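You operate a simulated robot arm through the tools that you are given. There is no shell and no other tool. Be economical: measure what you need, move in short steps, check, and stop when the job is done.

The job below is to be done with a simulated two-armed robot. You get a single attempt, and the scene is never put back.

Task
Put the green-banded holder on the grey table away on the top shelf of the black rack. Then fetch the green ring from the grey table and set it on the pale plate. Then take the lid off the cream tin and lay it down on the grey table. Then take the green-banded bar on the grey table and put it away on the top of the cream cabinet. Then close the upper drawer of the small grey cabinet. Then take the white ring and put it on the black block on the grey table. Then fetch the yellow ring from the right half of the middle shelf of the grey rack and set it on the small tray. Do these in the order given.

Only the result counts: the job must be done as asked and must still hold three seconds after the hand-in. Knocking over, shifting, dropping, spilling or breaking anything else fails it. A push-on lid holds only when it is set on centred and level and pressed home; a screw cap is set on level and turned clockwise until tight.

Robot
Two 7-joint arms with two-finger parallel grippers on one trunk, on a base that drives. Base frame: it is fixed to the floor where the robot stands at the start and does not move with it; the origin is under the middle of the robot, x ahead of it, y to its left, z up. Units: mm, rad, N and s.
The left shoulder is at the start at [50, 187, 1060], the right one opposite. With the tool pointing down near the work surface each hand reaches from about 100 to 660 mm from the robot's upright axis, wherever it stands, measured 20 degrees to its own side. Places, roughly: black block (7x11x3 cm) [600, 300, 800]; cream tin (7x7x6 cm) [1300, 500, 800]; green ring (6x6x2 cm) [500, 500, 800]; green-banded bar (4x2x2 cm) [1400, 400, 800]; green-banded holder (7x7x5 cm) [500, 100, 800]; pale plate (10x10x2 cm) [800, 500, 800]; small tray (13x10x3 cm) [3200, 0, 800]; top of the cream cabinet (25x17 cm) [11100, 520, 1040]; top shelf of the black rack [4700, -2500, 800]; upper drawer of the small grey cabinet [1600, -1100, 900]; white ring (6x6x2 cm) [1000, -1700, 800]; yellow ring (6x6x2 cm) [1400, -3100, 900]. Payload 3.43 kg a hand.
The tool frame of a hand sits at the grasp point between the pads (the TCP): z along the fingers, y along the line on which they close. The tips reach 30 mm beyond it. The gripper opens to 94 mm. The fingers are 28 mm wide and 10 mm thick; the gripper's body (50 by 96 mm) begins 55 mm behind the TCP.
Orientation is that of the tool frame in the base frame, as a unit quaternion [x, y, z, w]. With the fingers straight down and closing along the base's y, the tool's x points along the base's -x, its y along +y and its z along -z.

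Tools
- The arms move only by the tool drive_tool. It takes "left_targets", "right_targets" or both (then of equal length, played together; a hand with none holds still); each is a list of rows, each a list of 3 entries, a list of its own where there are three numbers: the shift along the tool's x, y, z in m, then the turn, a rotation vector about the tool's x, y, z in rad, then the finger opening in m, from 0 to 0.094. In form: [[[x, y, z], [wx, wy, wz], gripper], ...]. A call has 1 to 10 rows; each row shifts and turns the commanded pose from where the row before left it, along the tool's axes as they then stand. Rows are played at 5 a second. More than 50 mm and 0.15 rad between two rows, or a gripper value outside its range, and nothing of the call is played. Where a pose cannot be reached the arm comes as near as it can. A force on the tool above 40 N (or 10 N above the force at the start of the call, whichever is more), or a blocked arm, ends the call early, and 0.2 s more pass. The fingers move at their own pace (about 153 mm/s each) and stop on an object; they squeeze with about 21 N. The grip force told is the motor's: it shows also when the fingers shut on nothing. Time passes only in rows, and 0.2 s behind the last, so rows that do not move let the fingers close. It gives the time, the measured TCP pose, the force on the tool (base axes), the opening and the grip force at its end, in the units of the frame above (readings bear some noise), with the torque about the TCP (base axes, N m) and any sound that the robot's microphone picked up.
- Cameras (640 x 400 px; columns grow to the right, rows downward): "scene" is now at [130.5, 51.2, 1220.4]; the picture's right is [0.57, -0.82, 0.00], its down [-0.47, -0.33, -0.82] and it looks along [0.67, 0.47, -0.58] (base axes); focal length 284 px, centre (320, 200). "left" rides on the left gripper at [76, -14, -102] in its tool frame; the picture's right is [0.18, 0.98, 0.00], its down [-0.75, 0.14, -0.64] and it looks along [-0.63, 0.12, 0.77] (tool axes); focal length 243 px, centre (320, 200). "right" rides on the right gripper at [76, 14, -102] in its tool frame; the picture's right is [-0.18, 0.98, 0.00], its down [-0.75, -0.14, -0.64] and it looks along [-0.63, -0.12, 0.77] (tool axes); focal length 243 px, centre (320, 200). There is no depth. A picture from a camera that has moved, and an enlarged one, comes with that camera's place and axes in the base frame and with its lens.
- capture(camera): a new picture of that camera. The clock stands still meanwhile.
- lift_body(by): slides the trunk up (or, below 0, down) by that many mm; the arms and the scene camera ride with it, the base frame stays. It gives what a move gives, with no picture.
- drive_base(legs): drives the robot by 1 to 6 legs, each [ahead, left, turn to the left] in mm, mm and rad, along the robot's own axes; the way and the turn of a leg run together, so that a leg with both is an arc; at most 1500 mm and 3.142 rad a leg. The arms and the cameras ride along, it lands a little off, and it stops where it bumps. It gives what a move gives.
- pan_tilt(pan, tilt): turns the head with the scene camera to pan (to the left, within 1.396 rad either way) and tilt (down, from -0.506 to 1.204), counted from straight ahead of the robot. It gives what a move gives.
- zoom(camera, box): a new picture of the part [left, top, right, bottom] of that camera's present view, enlarged. The clock stands still meanwhile.
- hand_in(): hands the job in; it is judged then, once.

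Work in short steps. Places have to be worked out from the pictures, the camera data and where the tool is seen: move nearer, look again, correct. Check each grasp and each placing, and mend what went wrong. You have 186 turns and 154 pictures in all, those below and enlarged ones among them. Open the grippers and draw the arms clear of the work before you hand the job in, unless the task says otherwise; then end with one line.

The tools are called as name(argument=value, ...) on one line, values as JSON. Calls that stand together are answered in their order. drive_tool: Moves the arms, as the interface text tells. Its arguments: {"type":"object","properties":{"left_targets":{"type":"array"},"right_targets":{"type":"array"}},"required":[]} The other tools are called the same way: lift_body (by) slides the trunk up or down; drive_base (legs) drives the base; pan_tilt (pan, tilt) turns the head that bears the scene camera; capture (camera) takes a picture; zoom (camera, box) takes an enlarged picture of a part of a camera's view; hand_in () hands the job in.

At the start:

```text
time_s: 0.0
left_ee_pos: [265.7, 409.8, 1033.8]
left_ee_rot: [0.0, 1.0, 0.0, 0.0]
left_force: [-0.1, 0.2, 0.4]
left_ft_torque: [-0.02, -0.03, 0.01]
left_opening: 94.1
left_finger_force: 0.0
right_ee_pos: [335.6, 65.9, 1017.2]
right_ee_rot: [0.0, 1.0, 0.001, 0.0]
right_force: [-0.7, 0.4, 0.5]
right_ft_torque: [-0.01, 0.01, -0.02]
right_opening: 94.0
right_finger_force: 0.1
trunk travel left (down, up): [-275.0, 157.0]
robot x, y, heading: [0.2, -1.3, 0.003]
head pan, tilt: [0.609, 0.614]
```

scene: 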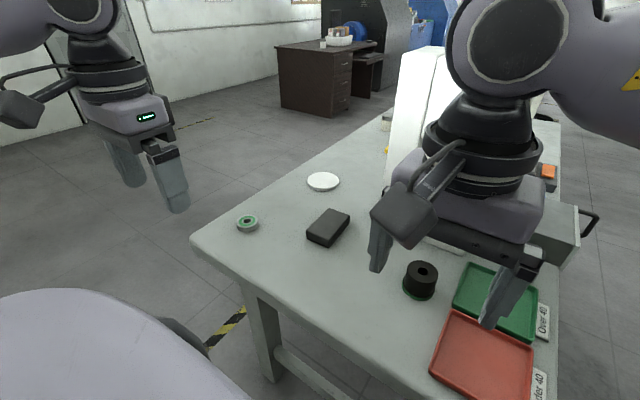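
right: 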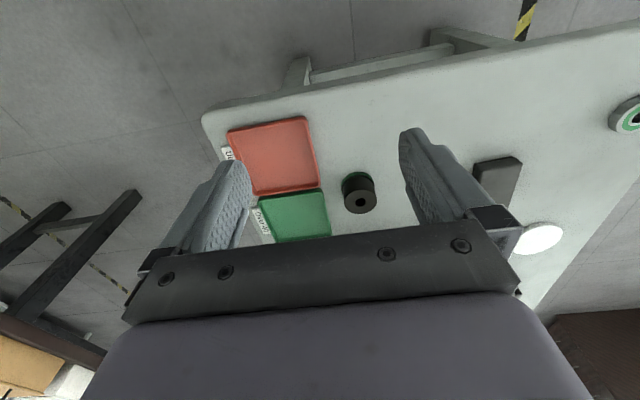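
left: 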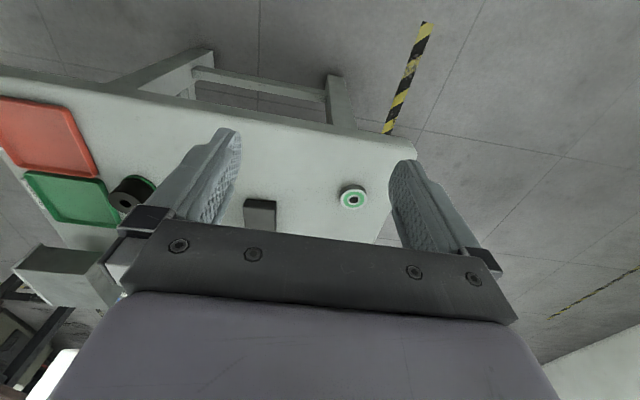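

I'll look at the holder up close and survey the room to the right first.

zoom(camera="scene", box=[340, 200, 560, 340])

pan_tilt(pan=-0.7, tilt=0.2)

capture(camera="scene")

pan_tilt(pan=0.2, tilt=0.2)

capture(camera="scene")

```text
2.86 times, centred on (450, 270) of scene
camera zoom: at [130.5, 51.2, 1220.4], right [0.57, -0.82, 0.0], down [-0.47, -0.33, -0.82], along [0.67, 0.47, -0.58], focal length 812 px, centre (-51, 0)
```

zoom: 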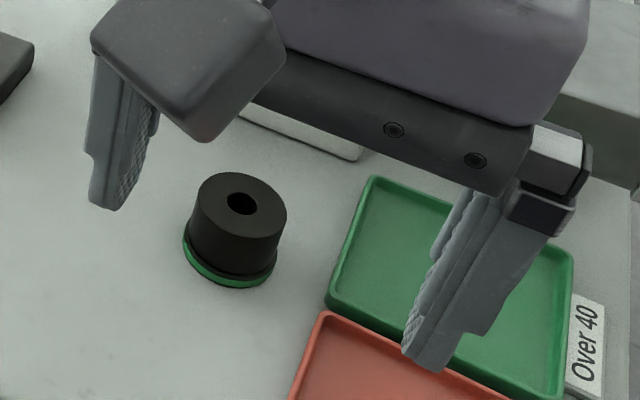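

```text
time_s: 1.5
left_ee_pos: [264.7, 410.0, 1032.5]
left_ee_rot: [0.0, 1.0, 0.0, 0.001]
left_force: [-0.8, 0.5, -0.2]
left_ft_torque: [-0.01, 0.0, 0.02]
left_opening: 94.0
left_finger_force: 0.1
right_ee_pos: [335.2, 65.5, 1015.6]
right_ee_rot: [-0.001, 1.0, 0.0, 0.0]
right_force: [0.3, 0.1, 0.2]
right_ft_torque: [0.03, 0.01, -0.01]
right_opening: 94.0
right_finger_force: 0.0
trunk travel left (down, up): [-275.0, 157.0]
robot x, y, heading: [-0.2, -1.0, -0.0]
head pan, tilt: [-0.7, 0.201]
```

```text
149 pictures are left
camera scene: at [129.7, -59.2, 1258.3], right [-0.64, -0.77, 0.0], down [-0.15, 0.13, -0.98], along [0.75, -0.63, -0.2], focal length 284 px, centre (320, 200)
```

scene: 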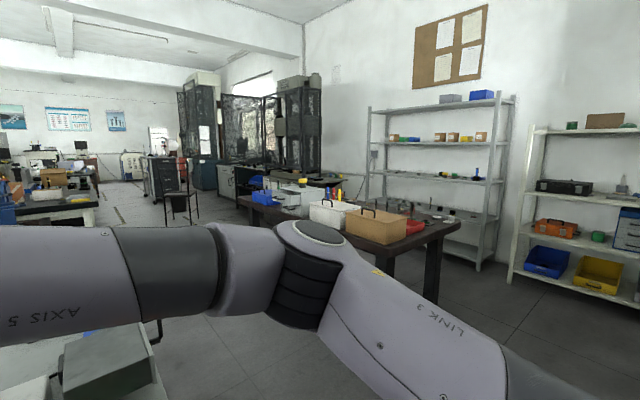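

```text
time_s: 2.7
left_ee_pos: [263.7, 409.3, 1033.6]
left_ee_rot: [0.0, 1.0, 0.0, 0.0]
left_force: [0.5, -0.3, 0.4]
left_ft_torque: [-0.01, 0.01, -0.02]
left_opening: 93.9
left_finger_force: 0.0
right_ee_pos: [335.2, 64.9, 1015.9]
right_ee_rot: [-0.001, 1.0, 0.0, -0.001]
right_force: [0.7, -0.3, -0.7]
right_ft_torque: [-0.02, 0.02, -0.02]
right_opening: 94.0
right_finger_force: 0.1
trunk travel left (down, up): [-275.0, 157.0]
robot x, y, heading: [-0.5, -2.5, -0.001]
head pan, tilt: [0.201, 0.201]
```

```text
148 pictures are left
camera scene: at [149.7, 19.3, 1258.3], right [0.2, -0.98, 0.0], down [-0.2, -0.04, -0.98], along [0.96, 0.19, -0.2], focal length 284 px, centre (320, 200)
```

scene: 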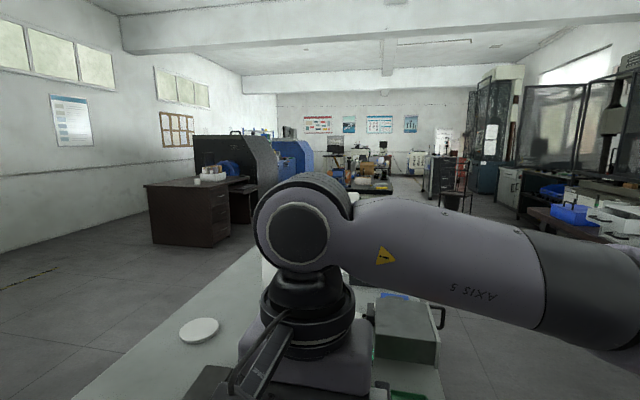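

Triangulating, the holder is near [516, 97] with its top near z 820. I'll bring the right hand above it and look.

drive_tool(right_targets=[[[-0.036, 0.0064, 0.0232], [0, 0, 0], 0.094], [[-0.036, 0.0064, 0.0232], [0, 0, 0], 0.094], [[-0.036, 0.0064, 0.0232], [0, 0, 0], 0.094], [[-0.036, 0.0064, 0.0232], [0, 0, 0], 0.094], [[-0.036, 0.0064, 0.0232], [0, 0, 0], 0.094], [[0, 0, 0], [0, 0, 0], 0.094]])

capture(camera="right")

pan_tilt(pan=0.4, tilt=0.7)

capture(camera="scene")

```text
time_s: 4.3
left_ee_pos: [264.0, 408.9, 1033.9]
left_ee_rot: [0.0, 1.0, 0.0, 0.001]
left_force: [-0.2, -0.3, -0.4]
left_ft_torque: [0.03, 0.0, -0.01]
left_opening: 94.2
left_finger_force: 0.0
right_ee_pos: [530.7, 71.8, 904.7]
right_ee_rot: [0.025, 1.0, 0.004, 0.003]
right_force: [0.6, 0.5, 0.1]
right_ft_torque: [0.02, 0.0, -0.01]
right_opening: 93.8
right_finger_force: 0.1
trunk travel left (down, up): [-275.0, 157.0]
robot x, y, heading: [-2.4, 1.2, 0.003]
head pan, tilt: [0.201, 0.201]
stopped in row 6 (right hand): the arm was blocked; the commanded pose is now the measured one
```

```text
147 pictures are left
camera right: at [455.7, 89.0, 1007.7], right [0.23, 0.97, 0.01], down [0.74, -0.18, 0.64], along [0.63, -0.15, -0.76], focal length 243 px, centre (320, 200)
```

right: 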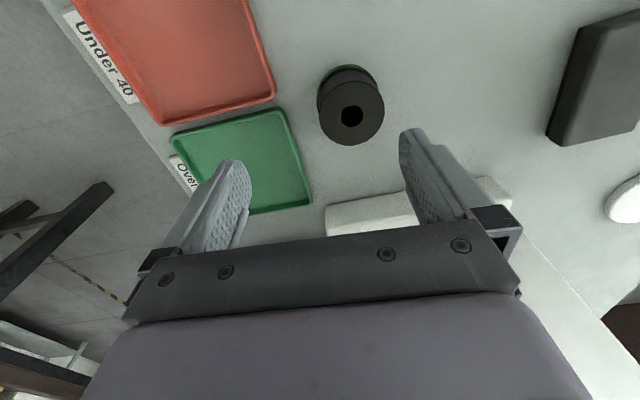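

```text
time_s: 5.2
left_ee_pos: [264.6, 407.3, 1034.0]
left_ee_rot: [0.0, 1.0, 0.001, 0.0]
left_force: [-0.1, 0.3, 0.0]
left_ft_torque: [0.04, 0.0, -0.03]
left_opening: 93.9
left_finger_force: 0.0
right_ee_pos: [531.1, 72.2, 905.8]
right_ee_rot: [0.025, 1.0, 0.003, 0.002]
right_force: [-1.3, 0.1, 0.6]
right_ft_torque: [-0.01, 0.01, -0.01]
right_opening: 94.1
right_finger_force: 0.0
trunk travel left (down, up): [-275.0, 157.0]
robot x, y, heading: [2.1, 4.1, -0.006]
head pan, tilt: [0.4, 0.7]
```

```text
146 pictures are left
camera scene: at [136.7, 33.8, 1213.0], right [0.39, -0.92, 0.0], down [-0.59, -0.25, -0.77], along [0.71, 0.3, -0.64], focal length 284 px, centre (320, 200)
```

scene: 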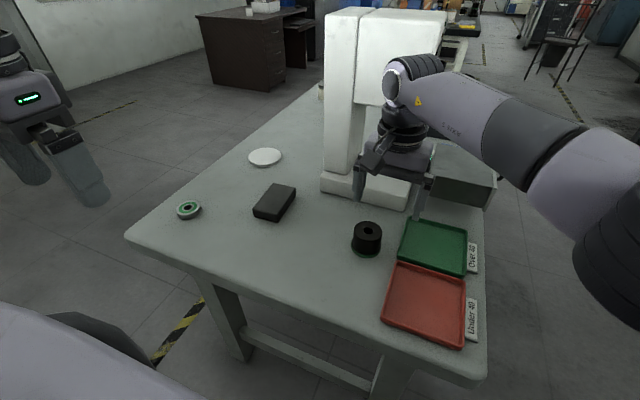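

Both cameras now agree: holder top at about [531, 98, 820]. The arm stopped 26 mm short in y without contact force, so I'll try shifting sideways gently.

drive_tool(right_targets=[[[0, 0.013, 0], [0, 0, 0], 0.094], [[0, 0.013, 0], [0, 0, 0], 0.094], [[0, 0, 0], [0, 0, 0], 0.094]])

capture(camera="scene")

```text
time_s: 6.2
left_ee_pos: [264.8, 409.1, 1032.7]
left_ee_rot: [0.0, 1.0, -0.001, 0.0]
left_force: [-0.1, 1.5, -0.1]
left_ft_torque: [0.0, 0.0, -0.01]
left_opening: 93.8
left_finger_force: 0.2
right_ee_pos: [545.1, 57.8, 906.4]
right_ee_rot: [0.048, 0.999, 0.007, 0.005]
right_force: [0.4, 0.4, 0.2]
right_ft_torque: [0.0, 0.02, -0.02]
right_opening: 94.0
right_finger_force: 0.1
right hand out of reach, approached as far as the arm can: row 1, 2
trunk travel left (down, up): [-275.0, 157.0]
robot x, y, heading: [2.3, -1.1, -0.0]
head pan, tilt: [0.4, 0.7]
stopped in row 3 (right hand): the arm was blocked; the commanded pose is now the measured one
```

```text
145 pictures are left
camera scene: at [136.7, 33.6, 1212.9], right [0.39, -0.92, 0.0], down [-0.59, -0.25, -0.76], along [0.7, 0.3, -0.64], focal length 284 px, centre (320, 200)
```

scene: 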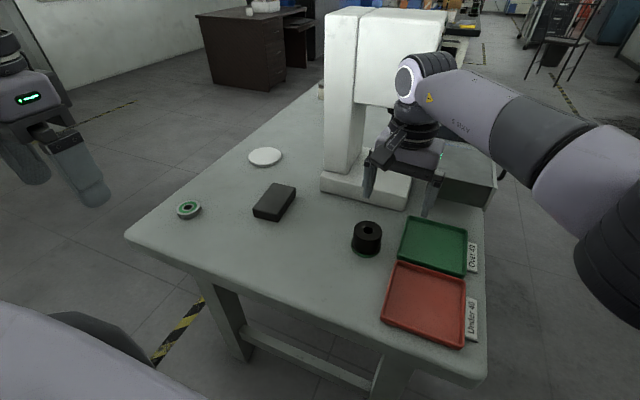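

The right arm hits its joint limit this far left. I'll pull the hand back and shift the base left about 260 mm so the holder lies in its comfortable zone.

drive_tool(right_targets=[[[0.045, 0, -0.005], [0, 0, 0], 0.094], [[0.045, 0, -0.005], [0, 0, 0], 0.094], [[0.045, 0, -0.005], [0, 0, 0], 0.094], [[0.03, 0, 0], [0, 0, 0], 0.094]])

drive_base(legs=[[0, 260, 0]])

capture(camera="right")

```text
time_s: 7.2
left_ee_pos: [264.6, 410.3, 1033.4]
left_ee_rot: [0.0, 1.0, 0.0, 0.0]
left_force: [-0.3, -0.6, -0.2]
left_ft_torque: [0.03, -0.03, -0.01]
left_opening: 93.9
left_finger_force: 0.0
right_ee_pos: [378.4, 76.5, 919.4]
right_ee_rot: [0.046, 0.999, 0.005, 0.005]
right_force: [0.3, 0.1, -0.1]
right_ft_torque: [0.02, 0.02, -0.05]
right_opening: 94.0
right_finger_force: 0.1
trunk travel left (down, up): [-275.0, 157.0]
robot x, y, heading: [-2.6, -0.9, 0.0]
head pan, tilt: [0.4, 0.7]
```

```text
time_s: 10.1
left_ee_pos: [262.5, 668.3, 1032.7]
left_ee_rot: [-0.002, 1.0, 0.0, 0.0]
left_force: [-0.6, -0.1, -0.3]
left_ft_torque: [0.01, -0.03, -0.02]
left_opening: 94.0
left_finger_force: 0.1
right_ee_pos: [376.8, 336.2, 918.7]
right_ee_rot: [0.043, 0.999, 0.006, 0.004]
right_force: [-0.4, 0.1, 0.3]
right_ft_torque: [0.01, -0.05, 0.01]
right_opening: 93.8
right_finger_force: 0.2
trunk travel left (down, up): [-275.0, 157.0]
robot x, y, heading: [-2.2, 257.9, 0.003]
head pan, tilt: [0.4, 0.7]
```

```text
144 pictures are left
camera right: at [302.8, 355.7, 1022.3], right [0.27, 0.96, 0.01], down [0.73, -0.21, 0.65], along [0.63, -0.16, -0.76], focal length 243 px, centre (320, 200)
```

right: 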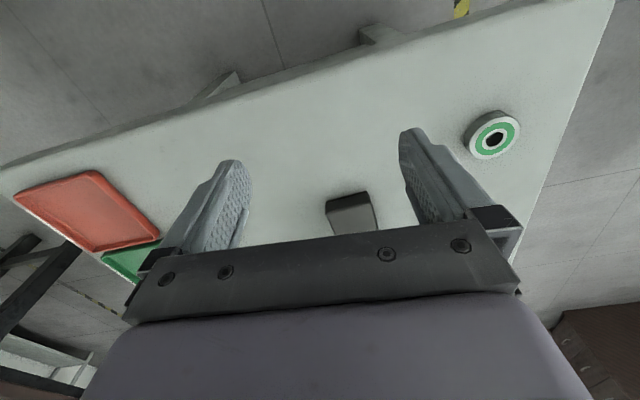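

Now moving the right hand over the holder, straightening its yaw first.

drive_tool(right_targets=[[[0, 0, 0], [0, 0, -0.086], 0.094], [[-0.0257, -0.0397, 0.0032], [0, 0, 0], 0.094], [[-0.0257, -0.0397, 0.0032], [0, 0, 0], 0.094], [[-0.0257, -0.0397, 0.0032], [0, 0, 0], 0.094], [[-0.0257, -0.0397, 0.0032], [0, 0, 0], 0.094], [[-0.0257, -0.0397, 0.0032], [0, 0, 0], 0.094], [[-0.0257, -0.0397, 0.0032], [0, 0, 0], 0.094], [[0, 0, 0], [0, 0, 0], 0.094]])

capture(camera="right")

```text
time_s: 11.9
left_ee_pos: [262.0, 668.5, 1032.9]
left_ee_rot: [-0.001, 1.0, -0.001, -0.001]
left_force: [-0.2, -0.1, -0.4]
left_ft_torque: [0.0, -0.01, 0.03]
left_opening: 94.1
left_finger_force: 0.1
right_ee_pos: [531.0, 97.4, 897.0]
right_ee_rot: [0.002, 1.0, 0.006, 0.005]
right_force: [-0.5, -0.1, -0.5]
right_ft_torque: [0.0, 0.0, -0.03]
right_opening: 94.0
right_finger_force: 0.1
trunk travel left (down, up): [-275.0, 157.0]
robot x, y, heading: [0.2, 257.5, 0.001]
head pan, tilt: [0.4, 0.7]
```

```text
143 pictures are left
camera right: at [454.7, 110.1, 999.6], right [0.18, 0.98, 0.01], down [0.75, -0.15, 0.65], along [0.64, -0.11, -0.76], focal length 243 px, centre (320, 200)
```

right: 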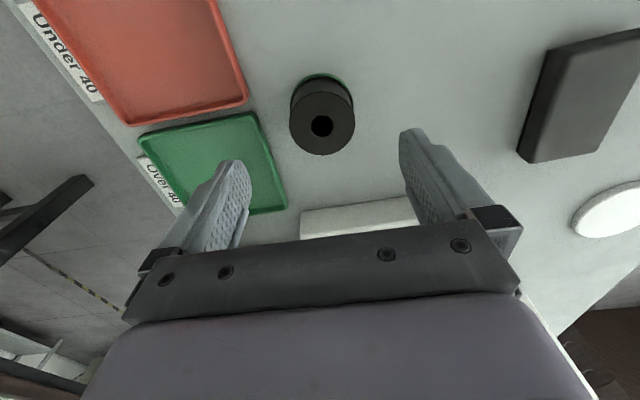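

The holder sits centred under the hand. Descending to z≈810 and closing.

drive_tool(right_targets=[[[0, 0.002, 0.03], [0, 0, 0], 0.094], [[0, 0, 0.03], [0, 0, 0], 0.094], [[0, 0, 0.026], [0, 0, 0], 0.094], [[0, 0, 0], [0, 0, 0], 0.094], [[0, 0, 0], [0, 0, 0], 0.03], [[0, 0, 0], [0, 0, 0], 0.03], [[0, 0, 0], [0, 0, 0], 0.03], [[0, 0, 0], [0, 0, 0], 0.03]])

capture(camera="right")

```text
time_s: 13.7
left_ee_pos: [262.3, 668.0, 1033.4]
left_ee_rot: [-0.002, 1.0, 0.0, 0.0]
left_force: [0.9, -0.3, -0.3]
left_ft_torque: [0.01, 0.0, 0.01]
left_opening: 93.8
left_finger_force: 0.0
right_ee_pos: [532.6, 102.0, 811.7]
right_ee_rot: [0.001, 1.0, 0.006, 0.005]
right_force: [0.0, -2.1, 0.0]
right_ft_torque: [-0.34, -0.03, -0.03]
right_opening: 57.5
right_finger_force: 20.9
trunk travel left (down, up): [-275.0, 157.0]
robot x, y, heading: [-0.1, 256.1, 0.006]
head pan, tilt: [0.4, 0.7]
```

```text
142 pictures are left
camera right: at [455.4, 114.8, 914.6], right [0.19, 0.98, 0.01], down [0.75, -0.15, 0.65], along [0.64, -0.11, -0.76], focal length 243 px, centre (320, 200)
```

right: 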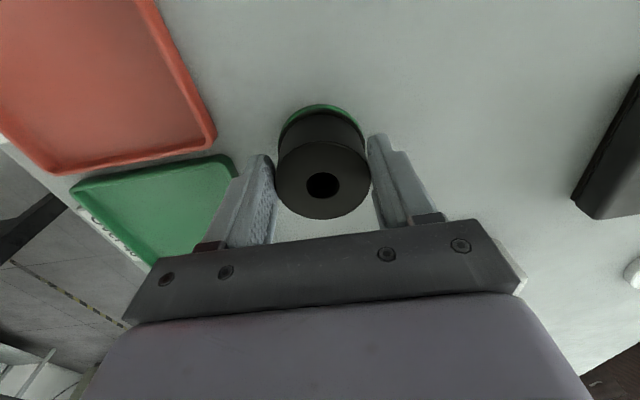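

Grip is on (57.5 mm, 21 N) and centred. Lifting to verify.

drive_tool(right_targets=[[[0, 0, -0.04], [0, 0, 0], 0.03], [[0, 0, -0.045], [0, 0, 0], 0.03], [[0, 0, -0.045], [0, 0, 0], 0.03], [[0, 0, -0.045], [0, 0, 0], 0.03], [[0, 0, 0], [0, 0, 0], 0.03]])

capture(camera="right")

pan_tilt(pan=-1.0, tilt=0.3)

capture(camera="scene")

```text
time_s: 14.9
left_ee_pos: [263.2, 666.3, 1033.1]
left_ee_rot: [-0.002, 1.0, 0.001, 0.0]
left_force: [0.9, 0.9, -0.3]
left_ft_torque: [0.0, -0.01, 0.02]
left_opening: 94.0
left_finger_force: 0.1
right_ee_pos: [531.7, 98.3, 988.0]
right_ee_rot: [0.001, 1.0, 0.006, 0.005]
right_force: [-0.5, 0.8, -8.1]
right_ft_torque: [0.01, 0.09, -0.03]
right_opening: 57.0
right_finger_force: 20.9
trunk travel left (down, up): [-275.0, 157.0]
robot x, y, heading: [0.1, 258.9, 0.006]
head pan, tilt: [0.4, 0.7]
```

```text
141 pictures are left
camera right: at [454.8, 111.5, 1091.3], right [0.19, 0.98, 0.01], down [0.75, -0.15, 0.65], along [0.64, -0.11, -0.76], focal length 243 px, centre (320, 200)
```

right: 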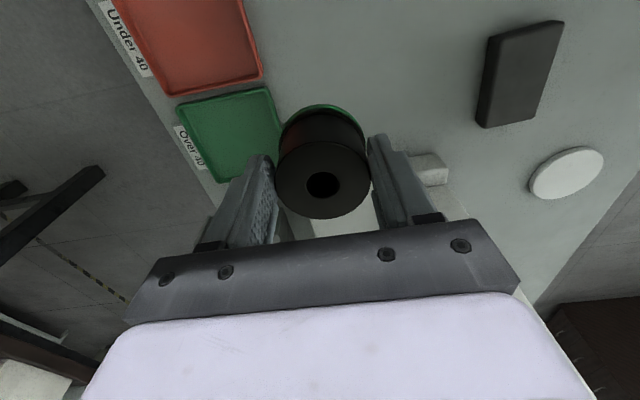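

```text
time_s: 16.4
left_ee_pos: [263.0, 667.9, 1034.5]
left_ee_rot: [-0.002, 1.0, 0.0, 0.001]
left_force: [0.5, 0.1, 0.1]
left_ft_torque: [-0.02, -0.02, -0.02]
left_opening: 94.0
left_finger_force: 0.0
right_ee_pos: [531.2, 98.8, 987.6]
right_ee_rot: [0.001, 1.0, 0.007, 0.004]
right_force: [0.1, 0.1, -7.7]
right_ft_torque: [0.0, 0.06, 0.0]
right_opening: 57.2
right_finger_force: 21.1
trunk travel left (down, up): [-275.0, 157.0]
robot x, y, heading: [-2.3, 257.4, 0.003]
head pan, tilt: [-1.0, 0.3]
```

```text
140 pictures are left
camera scene: at [109.4, 180.1, 1248.9], right [-0.84, -0.54, 0.0], down [-0.16, 0.25, -0.96], along [0.52, -0.8, -0.3], focal length 284 px, centre (320, 200)
```

scene: 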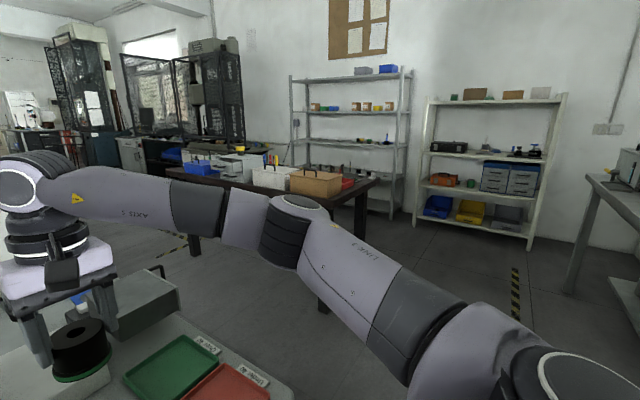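

Holder is held (8 N weight). I'll tuck the right hand in, then back off and shift right into the aisle and look ahead.

drive_tool(right_targets=[[[0.045, 0, -0.008], [0, 0, 0], 0.03], [[0.045, 0, -0.008], [0, 0, 0], 0.03], [[0.045, 0, -0.008], [0, 0, 0], 0.03], [[0.045, 0, -0.008], [0, 0, 0], 0.03]])

drive_base(legs=[[-250, 0, 0], [0, -850, 0]])

pan_tilt(pan=0.0, tilt=0.4)

capture(camera="scene")

```text
time_s: 17.4
left_ee_pos: [262.9, 666.6, 1034.2]
left_ee_rot: [-0.001, 1.0, 0.0, 0.0]
left_force: [-0.1, 0.3, 0.3]
left_ft_torque: [0.0, -0.01, 0.05]
left_opening: 93.9
left_finger_force: 0.0
right_ee_pos: [350.6, 97.9, 1020.0]
right_ee_rot: [0.001, 1.0, 0.006, 0.005]
right_force: [-0.1, 0.2, -7.4]
right_ft_torque: [0.02, 0.06, 0.02]
right_opening: 57.5
right_finger_force: 20.9
trunk travel left (down, up): [-275.0, 157.0]
robot x, y, heading: [-6.3, 255.8, 0.001]
head pan, tilt: [-1.0, 0.3]
```

```text
time_s: 23.0
left_ee_pos: [11.1, 294.7, 1033.8]
left_ee_rot: [0.001, 1.0, 0.0, 0.002]
left_force: [0.4, -0.5, -0.4]
left_ft_torque: [0.01, 0.03, 0.0]
left_opening: 93.9
left_finger_force: 0.1
right_ee_pos: [96.6, -275.2, 1016.4]
right_ee_rot: [0.004, 1.0, 0.005, 0.001]
right_force: [-0.7, -0.1, -7.9]
right_ft_torque: [0.01, 0.07, 0.02]
right_opening: 57.5
right_finger_force: 20.9
trunk travel left (down, up): [-275.0, 157.0]
robot x, y, heading: [-254.9, -113.7, -0.007]
head pan, tilt: [-1.0, 0.3]
stopped in leg 2: the robot was blocked; the commanded pose is now the measured one
```

```text
time_s: 24.3
left_ee_pos: [12.0, 295.9, 1034.7]
left_ee_rot: [0.002, 1.0, 0.0, 0.001]
left_force: [-0.4, -0.5, 0.0]
left_ft_torque: [-0.01, -0.01, 0.0]
left_opening: 93.9
left_finger_force: 0.1
right_ee_pos: [97.1, -274.2, 1016.9]
right_ee_rot: [0.005, 1.0, 0.005, 0.004]
right_force: [0.2, 0.0, -8.0]
right_ft_torque: [-0.02, 0.09, 0.02]
right_opening: 57.3
right_finger_force: 21.5
trunk travel left (down, up): [-275.0, 157.0]
robot x, y, heading: [-255.0, -116.0, -0.005]
head pan, tilt: [0.0, 0.4]
```

```text
139 pictures are left
camera scene: at [-102.7, -112.7, 1239.7], right [0.0, -1.0, 0.0], down [-0.39, 0.0, -0.92], along [0.92, 0.0, -0.39], focal length 284 px, centre (320, 200)
```

scene: 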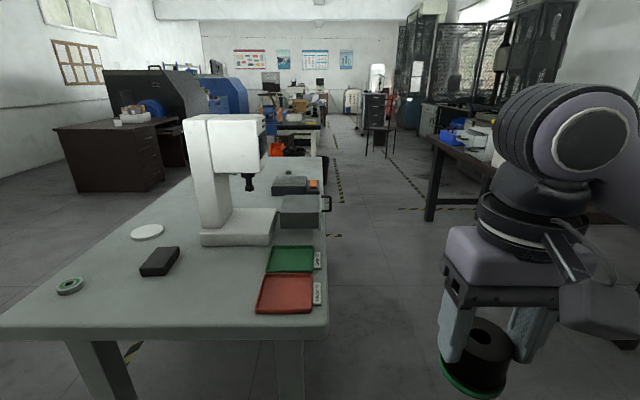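

The base bumped something on its right. Looking right/down to find it.

pan_tilt(pan=-1.39, tilt=0.75)

capture(camera="scene")

```text
time_s: 25.8
left_ee_pos: [11.3, 296.1, 1033.4]
left_ee_rot: [0.002, 1.0, 0.0, 0.001]
left_force: [0.2, -0.1, -0.3]
left_ft_torque: [0.02, 0.0, 0.02]
left_opening: 93.9
left_finger_force: 0.1
right_ee_pos: [97.4, -276.0, 1017.6]
right_ee_rot: [0.004, 1.0, 0.006, 0.003]
right_force: [-0.1, -0.4, -7.7]
right_ft_torque: [-0.05, 0.07, 0.02]
right_opening: 57.2
right_finger_force: 21.0
trunk travel left (down, up): [-275.0, 157.0]
robot x, y, heading: [-254.0, -115.5, 0.002]
head pan, tilt: [-1.389, 0.75]
```

```text
138 pictures are left
camera scene: at [-180.6, -193.9, 1208.6], right [-0.98, -0.18, 0.0], down [-0.12, 0.67, -0.73], along [0.13, -0.72, -0.68], focal length 284 px, centre (320, 200)
```

scene: 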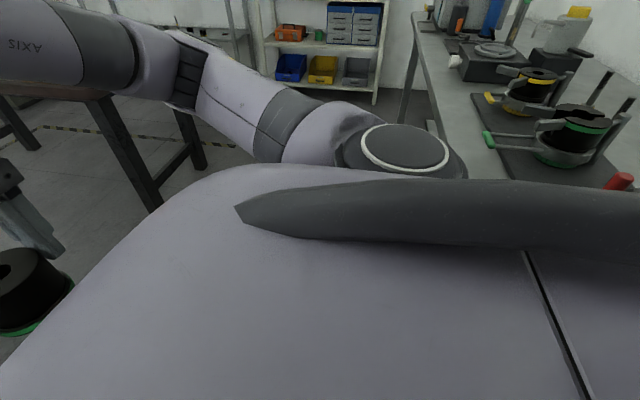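

A grey bench sits behind to the right (edge x≈-450). I'll go forward to x≈0 first, then slide right to y≈-640.

drive_base(legs=[[245, 0, 0], [0, -525, 0]])

pan_tilt(pan=-0.35, tilt=0.4)

capture(camera="scene")

```text
time_s: 32.3
left_ee_pos: [253.0, -225.1, 1033.9]
left_ee_rot: [-0.004, 1.0, 0.0, 0.001]
left_force: [0.9, -0.2, 0.0]
left_ft_torque: [0.0, 0.01, 0.01]
left_opening: 94.1
left_finger_force: 0.0
right_ee_pos: [344.1, -794.4, 1017.6]
right_ee_rot: [-0.001, 1.0, 0.005, 0.003]
right_force: [1.0, 0.4, -7.8]
right_ft_torque: [-0.02, 0.07, -0.03]
right_opening: 57.3
right_finger_force: 20.4
trunk travel left (down, up): [-275.0, 157.0]
robot x, y, heading: [-9.5, -637.1, 0.009]
head pan, tilt: [-1.389, 0.75]
```

```text
time_s: 33.6
left_ee_pos: [252.1, -223.8, 1032.4]
left_ee_rot: [-0.005, 1.0, 0.0, 0.001]
left_force: [1.3, 0.1, 0.1]
left_ft_torque: [-0.05, 0.01, -0.04]
left_opening: 94.2
left_finger_force: 0.0
right_ee_pos: [344.4, -793.8, 1017.3]
right_ee_rot: [-0.001, 1.0, 0.005, 0.003]
right_force: [0.5, 0.5, -7.9]
right_ft_torque: [0.0, 0.06, 0.0]
right_opening: 57.2
right_finger_force: 21.0
trunk travel left (down, up): [-275.0, 157.0]
robot x, y, heading: [-11.6, -634.9, 0.007]
head pan, tilt: [-0.351, 0.4]
```

```text
137 pictures are left
camera scene: at [138.1, -665.8, 1239.7], right [-0.34, -0.94, 0.0], down [-0.37, 0.13, -0.92], along [0.87, -0.31, -0.39], focal length 284 px, centre (320, 200)
```

scene: 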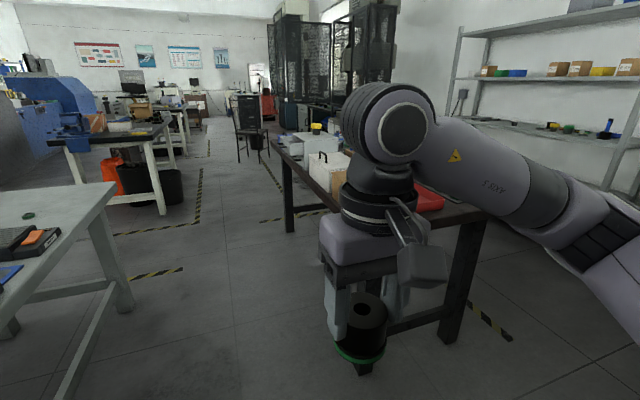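

The aisle ahead is clear. Driving ahead ~2.9 m along y≈-640.

drive_base(legs=[[1450, 0, -0.007], [1450, 0, 0]])

pan_tilt(pan=-0.7, tilt=0.3)

capture(camera="scene")

```text
time_s: 47.7
left_ee_pos: [3189.2, -270.5, 1033.1]
left_ee_rot: [0.006, 1.0, -0.001, 0.001]
left_force: [-0.9, -0.4, 0.7]
left_ft_torque: [-0.03, 0.0, -0.01]
left_opening: 93.9
left_finger_force: 0.0
right_ee_pos: [3269.3, -841.8, 1016.4]
right_ee_rot: [0.008, 1.0, 0.005, 0.003]
right_force: [0.1, -0.2, -9.3]
right_ft_torque: [-0.02, 0.06, 0.01]
right_opening: 57.0
right_finger_force: 21.1
trunk travel left (down, up): [-275.0, 157.0]
robot x, y, heading: [2919.8, -679.8, -0.015]
head pan, tilt: [-0.351, 0.4]
```

```text
time_s: 48.5
left_ee_pos: [3189.3, -271.5, 1033.0]
left_ee_rot: [0.006, 1.0, 0.0, 0.001]
left_force: [-0.4, -0.3, 0.1]
left_ft_torque: [0.0, 0.02, -0.02]
left_opening: 93.9
left_finger_force: 0.0
right_ee_pos: [3269.9, -841.4, 1017.1]
right_ee_rot: [0.009, 1.0, 0.005, 0.002]
right_force: [0.1, -0.7, -7.2]
right_ft_torque: [-0.02, 0.1, -0.01]
right_opening: 57.0
right_finger_force: 21.2
trunk travel left (down, up): [-275.0, 157.0]
robot x, y, heading: [2920.6, -674.5, -0.013]
head pan, tilt: [-0.7, 0.3]
```

```text
136 pictures are left
camera scene: at [3050.2, -738.0, 1248.9], right [-0.65, -0.76, 0.0], down [-0.22, 0.19, -0.96], along [0.72, -0.62, -0.3], focal length 284 px, centre (320, 200)
```

scene: 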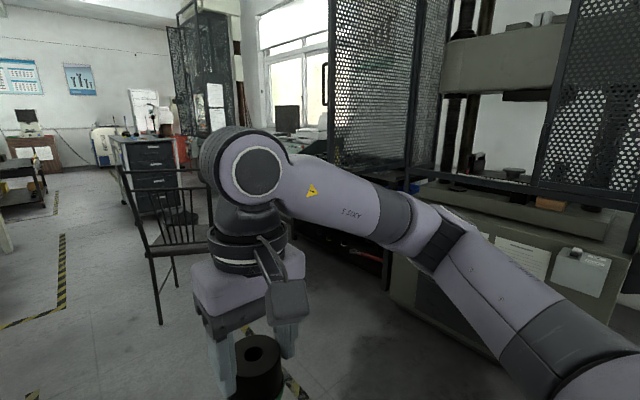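

Cage machines stand to the right (front at y≈-2280), chair near (4790, -930). I'll go diagonally to about (3750, -1400), turn right and look for the black rack.

drive_base(legs=[[830, -700, 0], [0, 0, -0.9]])

pan_tilt(pan=0.3, tilt=0.35)

capture(camera="scene")

```text
time_s: 55.1
left_ee_pos: [4026.9, -979.1, 1033.6]
left_ee_rot: [0.007, 1.0, 0.0, 0.002]
left_force: [0.4, 0.8, 0.5]
left_ft_torque: [0.0, 0.0, 0.01]
left_opening: 93.9
left_finger_force: 0.0
right_ee_pos: [4105.9, -1549.6, 1016.6]
right_ee_rot: [0.009, 1.0, 0.004, 0.001]
right_force: [-0.2, 0.0, -8.0]
right_ft_torque: [0.03, 0.05, 0.02]
right_opening: 57.4
right_finger_force: 20.8
trunk travel left (down, up): [-275.0, 157.0]
robot x, y, heading: [3758.3, -1384.5, -0.018]
head pan, tilt: [-0.7, 0.3]
stopped in leg 1: the robot was blocked; the commanded pose is now the measured one
```

```text
time_s: 56.3
left_ee_pos: [4026.6, -980.1, 1033.1]
left_ee_rot: [0.007, 1.0, -0.001, 0.002]
left_force: [-0.1, 0.1, -0.9]
left_ft_torque: [-0.02, 0.0, 0.0]
left_opening: 94.0
left_finger_force: 0.0
right_ee_pos: [4106.3, -1549.4, 1016.4]
right_ee_rot: [0.008, 1.0, 0.003, 0.001]
right_force: [-0.1, 0.0, -8.0]
right_ft_torque: [-0.01, 0.03, 0.01]
right_opening: 57.2
right_finger_force: 21.1
trunk travel left (down, up): [-275.0, 157.0]
robot x, y, heading: [3760.2, -1381.2, -0.011]
head pan, tilt: [0.3, 0.351]
```

```text
135 pictures are left
camera scene: at [3905.0, -1357.8, 1244.5], right [0.28, -0.96, 0.0], down [-0.33, -0.1, -0.94], along [0.9, 0.26, -0.34], focal length 284 px, centre (320, 200)
```

scene: 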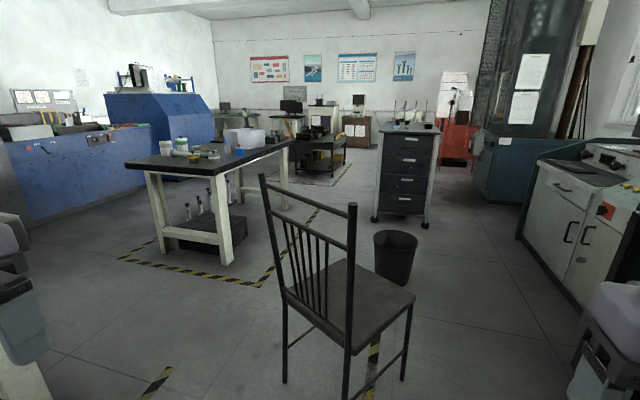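

The base was stopped by something, right at the end of the leg. Looking to the right and down.

pan_tilt(pan=-0.9, tilt=0.45)

capture(camera="scene")

pan_tilt(pan=-1.39, tilt=0.5)

capture(camera="scene")

```text
time_s: 57.7
left_ee_pos: [4027.6, -978.6, 1033.8]
left_ee_rot: [0.006, 1.0, -0.001, 0.002]
left_force: [0.2, 0.8, 0.3]
left_ft_torque: [-0.03, 0.0, -0.01]
left_opening: 94.2
left_finger_force: 0.1
right_ee_pos: [4105.2, -1548.4, 1015.5]
right_ee_rot: [0.008, 1.0, 0.005, 0.0]
right_force: [-0.2, -0.7, -7.3]
right_ft_torque: [-0.01, 0.01, -0.01]
right_opening: 57.1
right_finger_force: 20.9
trunk travel left (down, up): [-275.0, 157.0]
robot x, y, heading: [3758.1, -1387.6, -0.018]
head pan, tilt: [-0.901, 0.45]
```

```text
134 pictures are left
camera scene: at [3871.9, -1457.0, 1235.4], right [-0.79, -0.61, 0.0], down [-0.26, 0.34, -0.9], along [0.55, -0.71, -0.43], focal length 284 px, centre (320, 200)
```

scene: 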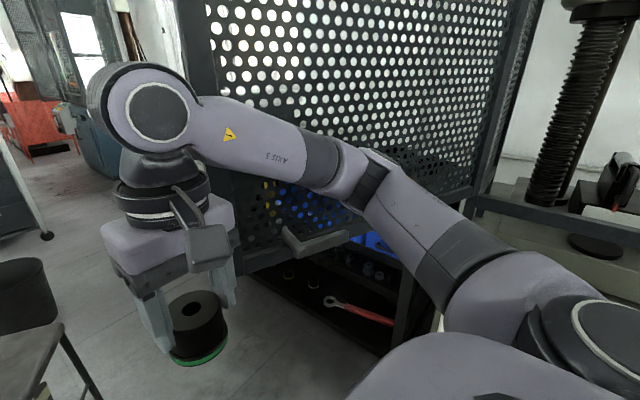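

```text
time_s: 58.7
left_ee_pos: [4027.6, -978.0, 1032.4]
left_ee_rot: [0.007, 1.0, -0.001, 0.003]
left_force: [-0.1, -0.2, 0.8]
left_ft_torque: [0.0, -0.01, 0.01]
left_opening: 94.0
left_finger_force: 0.1
right_ee_pos: [4106.2, -1549.2, 1016.1]
right_ee_rot: [0.009, 1.0, 0.005, 0.001]
right_force: [0.1, 0.3, -7.2]
right_ft_torque: [-0.01, 0.04, 0.01]
right_opening: 57.2
right_finger_force: 21.3
trunk travel left (down, up): [-275.0, 157.0]
robot x, y, heading: [3759.2, -1386.5, -0.016]
head pan, tilt: [-1.389, 0.499]
```

```text
133 pictures are left
camera scene: at [3831.0, -1474.0, 1230.8], right [-0.99, -0.17, 0.0], down [-0.08, 0.47, -0.88], along [0.15, -0.87, -0.48], focal length 284 px, centre (320, 200)
```

scene: 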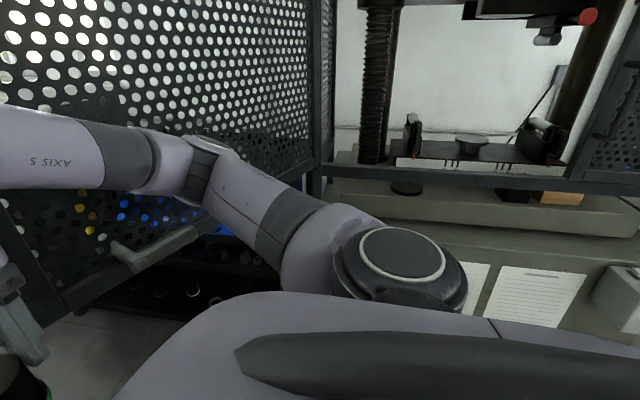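

The cage door of the machine is right beside us and the dark rack lies behind it. I'll back away left and view it from further off.

drive_base(legs=[[0, 450, 0]])

pan_tilt(pan=-0.9, tilt=0.45)

capture(camera="scene")

```text
time_s: 63.1
left_ee_pos: [4035.6, -531.9, 1033.2]
left_ee_rot: [0.008, 1.0, 0.0, 0.0]
left_force: [0.1, 0.3, 0.8]
left_ft_torque: [-0.02, -0.03, -0.02]
left_opening: 94.0
left_finger_force: 0.0
right_ee_pos: [4113.7, -1102.6, 1014.4]
right_ee_rot: [0.01, 1.0, 0.004, 0.001]
right_force: [0.6, -0.5, -7.3]
right_ft_torque: [0.01, 0.07, -0.03]
right_opening: 56.9
right_finger_force: 20.8
trunk travel left (down, up): [-275.0, 157.0]
robot x, y, heading: [3762.4, -933.5, -0.017]
head pan, tilt: [-1.389, 0.499]
```

```text
time_s: 64.1
left_ee_pos: [4036.1, -532.8, 1032.8]
left_ee_rot: [0.008, 1.0, 0.0, 0.001]
left_force: [0.8, 1.2, 0.9]
left_ft_torque: [-0.02, -0.01, 0.0]
left_opening: 93.8
left_finger_force: 0.0
right_ee_pos: [4113.1, -1103.2, 1015.2]
right_ee_rot: [0.009, 1.0, 0.004, -0.001]
right_force: [0.1, 0.4, -8.6]
right_ft_torque: [-0.03, 0.04, 0.01]
right_opening: 57.2
right_finger_force: 21.1
trunk travel left (down, up): [-275.0, 157.0]
robot x, y, heading: [3767.1, -936.4, -0.018]
head pan, tilt: [-0.901, 0.45]
```

```text
132 pictures are left
camera scene: at [3880.2, -1010.3, 1235.0], right [-0.79, -0.61, 0.0], down [-0.27, 0.35, -0.9], along [0.55, -0.71, -0.44], focal length 284 px, centre (320, 200)
```

scene: 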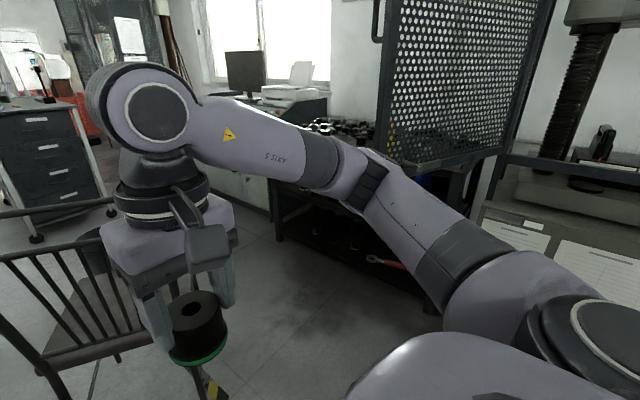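

The rack spans x≈4300–5250, front at y≈-2290, and the cage door's free edge is near (4183,-1665). Keeping heading 0, I'll thread diagonally between the door edge and the chair.

drive_base(legs=[[541, -343, 0], [458, -442, 0]])

pan_tilt(pan=-1.39, tilt=0.5)

capture(camera="scene")

```text
time_s: 67.3
left_ee_pos: [4530.1, -866.0, 1033.0]
left_ee_rot: [0.01, 1.0, 0.0, 0.0]
left_force: [-0.5, 0.3, -0.3]
left_ft_torque: [-0.02, -0.02, -0.02]
left_opening: 94.1
left_finger_force: 0.0
right_ee_pos: [4603.7, -1436.4, 1015.2]
right_ee_rot: [0.011, 1.0, 0.004, -0.001]
right_force: [-0.1, 0.2, -7.4]
right_ft_torque: [0.02, 0.06, 0.0]
right_opening: 56.8
right_finger_force: 20.7
trunk travel left (down, up): [-275.0, 157.0]
robot x, y, heading: [4256.1, -1270.6, -0.019]
head pan, tilt: [-0.901, 0.45]
stopped in leg 1: the robot was blocked; the commanded pose is now the measured one
```

```text
time_s: 68.3
left_ee_pos: [4529.6, -865.5, 1034.5]
left_ee_rot: [0.009, 1.0, 0.0, 0.0]
left_force: [0.0, -0.5, -0.2]
left_ft_torque: [0.01, -0.02, 0.01]
left_opening: 94.0
left_finger_force: 0.0
right_ee_pos: [4605.4, -1436.6, 1014.7]
right_ee_rot: [0.011, 1.0, 0.003, 0.0]
right_force: [-0.3, -0.6, -8.0]
right_ft_torque: [0.05, 0.04, -0.02]
right_opening: 56.8
right_finger_force: 21.1
trunk travel left (down, up): [-275.0, 157.0]
robot x, y, heading: [4256.4, -1270.2, -0.022]
head pan, tilt: [-1.389, 0.499]
```

```text
131 pictures are left
camera scene: at [4331.0, -1359.8, 1230.6], right [-0.99, -0.16, 0.0], down [-0.08, 0.47, -0.88], along [0.14, -0.87, -0.48], focal length 284 px, centre (320, 200)
```

scene: 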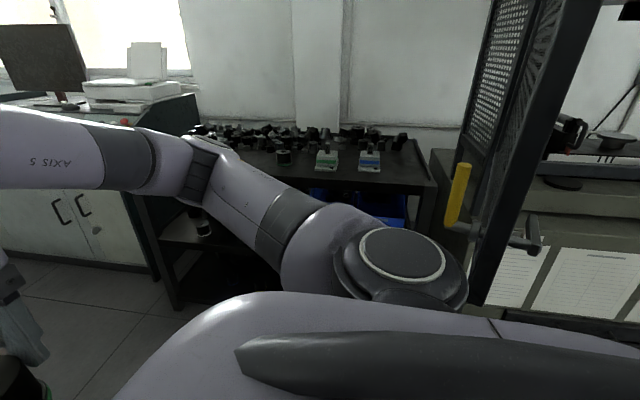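

The rack top is visible (tools at the back, two small gauges); its front left has free space. Blocked again, so I'll look ahead/down toward the chair for the cause.

pan_tilt(pan=0.0, tilt=0.9)

capture(camera="scene")

capture(camera="left")

```text
time_s: 69.8
left_ee_pos: [4529.8, -865.5, 1032.7]
left_ee_rot: [0.009, 1.0, -0.001, 0.001]
left_force: [1.0, -0.4, 0.6]
left_ft_torque: [0.0, -0.03, 0.02]
left_opening: 94.0
left_finger_force: 0.0
right_ee_pos: [4604.8, -1436.7, 1015.6]
right_ee_rot: [0.012, 1.0, 0.005, 0.0]
right_force: [-0.9, 0.8, -7.7]
right_ft_torque: [0.0, 0.07, -0.02]
right_opening: 57.2
right_finger_force: 20.8
trunk travel left (down, up): [-275.0, 157.0]
robot x, y, heading: [4257.0, -1269.7, -0.02]
head pan, tilt: [0.0, 0.901]
```

```text
130 pictures are left
camera scene: at [4391.7, -1271.5, 1196.7], right [-0.02, -1.0, 0.0], down [-0.78, 0.02, -0.62], along [0.62, -0.01, -0.78], focal length 284 px, centre (320, 200)
```

scene: 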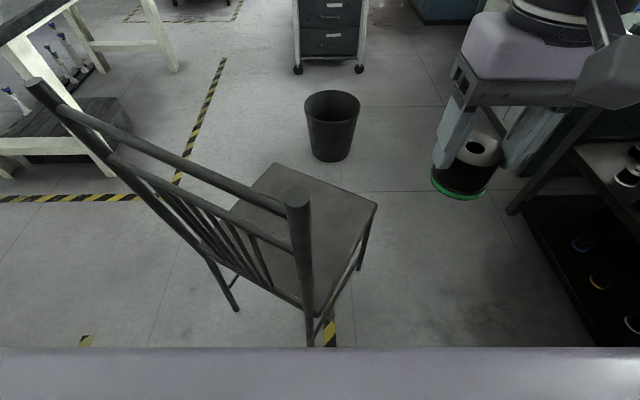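

```text
129 pictures are left
camera left: at [4454.0, -877.8, 1135.8], right [-0.16, 0.99, 0.0], down [0.76, 0.13, 0.64], along [0.63, 0.11, -0.77], focal length 243 px, centre (320, 200)
```

left: 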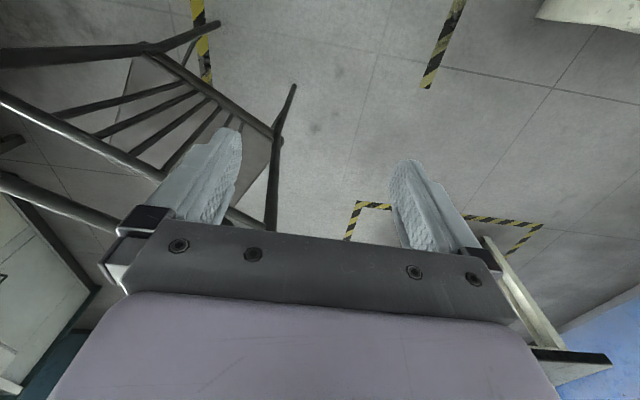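

The chair is rotated with its rear leg near (4555,-1250), so the gap to the door is too narrow. I'll go the long way: back to y≈-490, along past the chair and bin to x≈6250, then down.

drive_base(legs=[[-20, 780, 0.02], [1000, 0, 0], [980, 0, 0]])

pan_tilt(pan=-1.3, tilt=0.6)

capture(camera="scene")

```text
time_s: 86.7
left_ee_pos: [6517.2, -69.8, 1033.1]
left_ee_rot: [0.0, 1.0, 0.001, 0.0]
left_force: [0.1, -0.4, 0.0]
left_ft_torque: [-0.01, 0.03, 0.02]
left_opening: 94.1
left_finger_force: 0.0
right_ee_pos: [6606.2, -638.7, 1015.2]
right_ee_rot: [0.0, 1.0, 0.005, -0.001]
right_force: [0.2, -0.2, -7.9]
right_ft_torque: [0.01, 0.09, 0.0]
right_opening: 56.3
right_finger_force: 20.9
trunk travel left (down, up): [-275.0, 157.0]
robot x, y, heading: [6252.0, -480.1, 0.001]
head pan, tilt: [0.0, 0.901]
```

```text
time_s: 88.2
left_ee_pos: [6517.0, -69.1, 1033.0]
left_ee_rot: [-0.001, 1.0, 0.0, 0.0]
left_force: [0.6, 0.0, 0.2]
left_ft_torque: [-0.03, -0.01, 0.01]
left_opening: 94.1
left_finger_force: 0.1
right_ee_pos: [6605.2, -639.8, 1015.8]
right_ee_rot: [0.0, 1.0, 0.004, -0.001]
right_force: [-0.3, 0.3, -7.7]
right_ft_torque: [-0.02, 0.07, 0.0]
right_opening: 56.6
right_finger_force: 21.0
trunk travel left (down, up): [-275.0, 157.0]
robot x, y, heading: [6253.9, -484.4, 0.004]
head pan, tilt: [-1.3, 0.6]
```

```text
128 pictures are left
camera scene: at [6337.4, -563.3, 1221.5], right [-0.96, -0.27, 0.0], down [-0.15, 0.54, -0.82], along [0.22, -0.79, -0.57], focal length 284 px, centre (320, 200)
```

scene: 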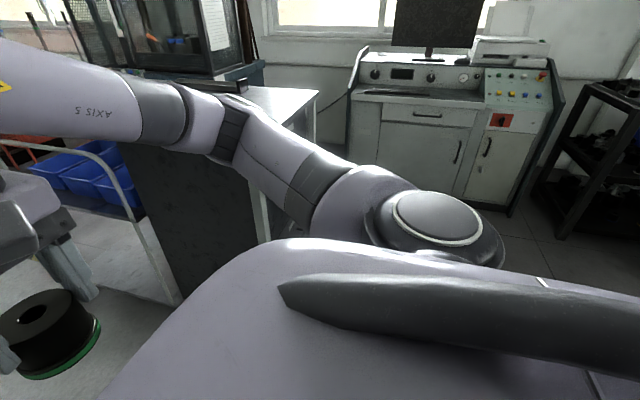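

Clear on this side. Driving down to y≈-1890, then reversing to x≈4850 in front of the rack.

drive_base(legs=[[0, -1400, -0.004], [-700, 0, 0], [-680, 0, 0]])

pan_tilt(pan=-1.39, tilt=0.6)

capture(camera="scene")

```text
time_s: 107.4
left_ee_pos: [5122.3, -1428.8, 1034.2]
left_ee_rot: [0.013, 1.0, 0.0, 0.001]
left_force: [-0.4, -0.9, -0.4]
left_ft_torque: [-0.01, 0.01, 0.03]
left_opening: 94.1
left_finger_force: 0.0
right_ee_pos: [5196.0, -1999.5, 1015.4]
right_ee_rot: [0.012, 1.0, 0.005, -0.001]
right_force: [-1.0, 0.2, -7.7]
right_ft_torque: [-0.01, 0.06, -0.02]
right_opening: 56.5
right_finger_force: 20.7
trunk travel left (down, up): [-275.0, 157.0]
robot x, y, heading: [4849.4, -1831.4, -0.024]
head pan, tilt: [-1.3, 0.6]
```

```text
time_s: 108.0
left_ee_pos: [5123.7, -1428.3, 1032.8]
left_ee_rot: [0.011, 1.0, 0.001, 0.0]
left_force: [0.2, 0.1, -0.6]
left_ft_torque: [-0.02, 0.02, 0.02]
left_opening: 93.9
left_finger_force: 0.1
right_ee_pos: [5197.2, -2000.0, 1015.7]
right_ee_rot: [0.013, 1.0, 0.004, -0.001]
right_force: [0.8, -0.1, -7.5]
right_ft_torque: [-0.02, 0.07, 0.03]
right_opening: 56.0
right_finger_force: 20.8
trunk travel left (down, up): [-275.0, 157.0]
robot x, y, heading: [4850.9, -1828.7, -0.022]
head pan, tilt: [-1.389, 0.6]
```

```text
127 pictures are left
camera scene: at [4922.1, -1919.1, 1221.5], right [-0.99, -0.16, 0.0], down [-0.09, 0.56, -0.82], along [0.13, -0.81, -0.57], focal length 284 px, centre (320, 200)
```

scene: 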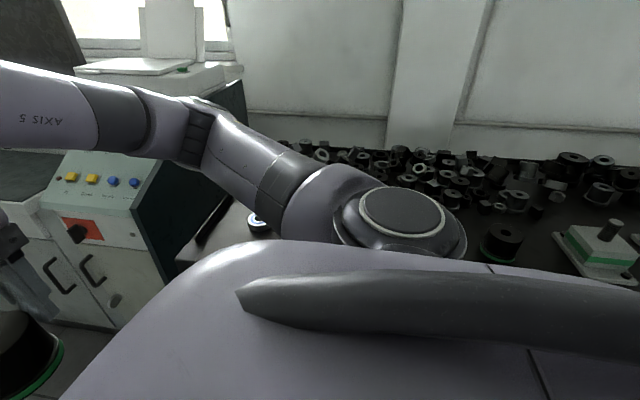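

Robot is in front of the rack with free space around x≈4880. Moving 50 mm further from the chair, turning right to face it and looking.

drive_base(legs=[[0, -50, 0], [0, 0, -1.55]])

pan_tilt(pan=0.2, tilt=0.7)

capture(camera="scene")

capture(camera="right")

```text
time_s: 112.9
left_ee_pos: [5255.0, -2147.7, 1033.0]
left_ee_rot: [0.71, 0.704, 0.0, 0.001]
left_force: [-0.6, -0.3, 0.7]
left_ft_torque: [-0.01, -0.01, 0.0]
left_opening: 94.1
left_finger_force: 0.0
right_ee_pos: [4686.0, -2230.6, 1014.9]
right_ee_rot: [0.711, 0.703, 0.002, 0.002]
right_force: [-0.3, -0.4, -8.7]
right_ft_torque: [0.13, -0.03, 0.04]
right_opening: 56.2
right_finger_force: 20.8
trunk travel left (down, up): [-275.0, 157.0]
robot x, y, heading: [4845.8, -1878.9, -1.579]
head pan, tilt: [-1.389, 0.6]
```

```text
time_s: 114.6
left_ee_pos: [5255.6, -2148.2, 1033.7]
left_ee_rot: [0.71, 0.704, 0.0, 0.001]
left_force: [-0.2, 0.1, -0.7]
left_ft_torque: [0.02, -0.01, 0.01]
left_opening: 94.1
left_finger_force: 0.0
right_ee_pos: [4684.5, -2230.3, 1015.2]
right_ee_rot: [0.711, 0.703, 0.004, 0.002]
right_force: [0.3, -0.5, -8.1]
right_ft_torque: [0.1, -0.02, 0.02]
right_opening: 56.6
right_finger_force: 20.8
trunk travel left (down, up): [-275.0, 157.0]
robot x, y, heading: [4846.4, -1881.6, -1.581]
head pan, tilt: [0.201, 0.7]
```

```text
126 pictures are left
camera scene: at [4863.9, -2022.1, 1212.8], right [-0.98, -0.19, 0.0], down [-0.12, 0.63, -0.76], along [0.15, -0.75, -0.64], focal length 284 px, centre (320, 200)
```

scene: 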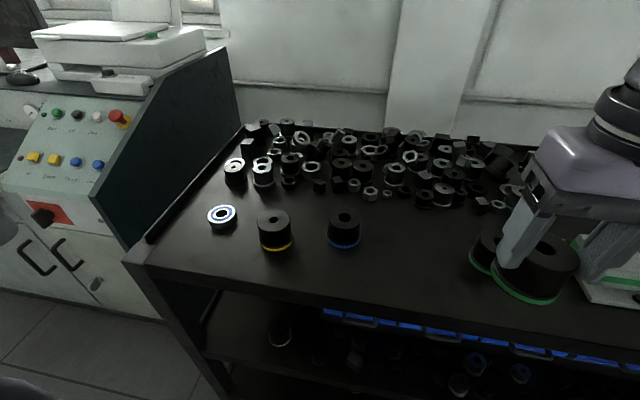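

```text
125 pictures are left
camera right: at [4700.1, -2154.2, 1118.3], right [0.98, -0.19, 0.01], down [-0.15, -0.75, 0.64], along [-0.12, -0.63, -0.77], focal length 243 px, centre (320, 200)
```

right: 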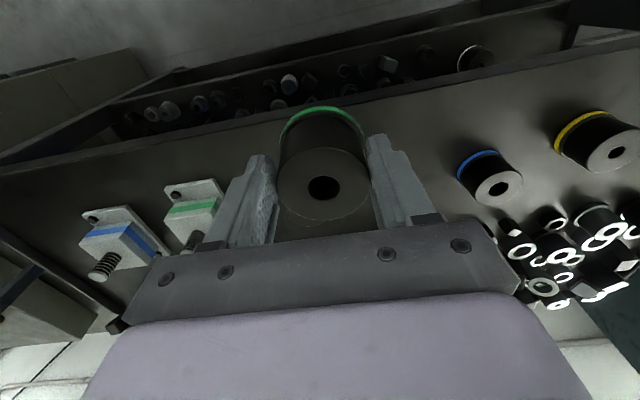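

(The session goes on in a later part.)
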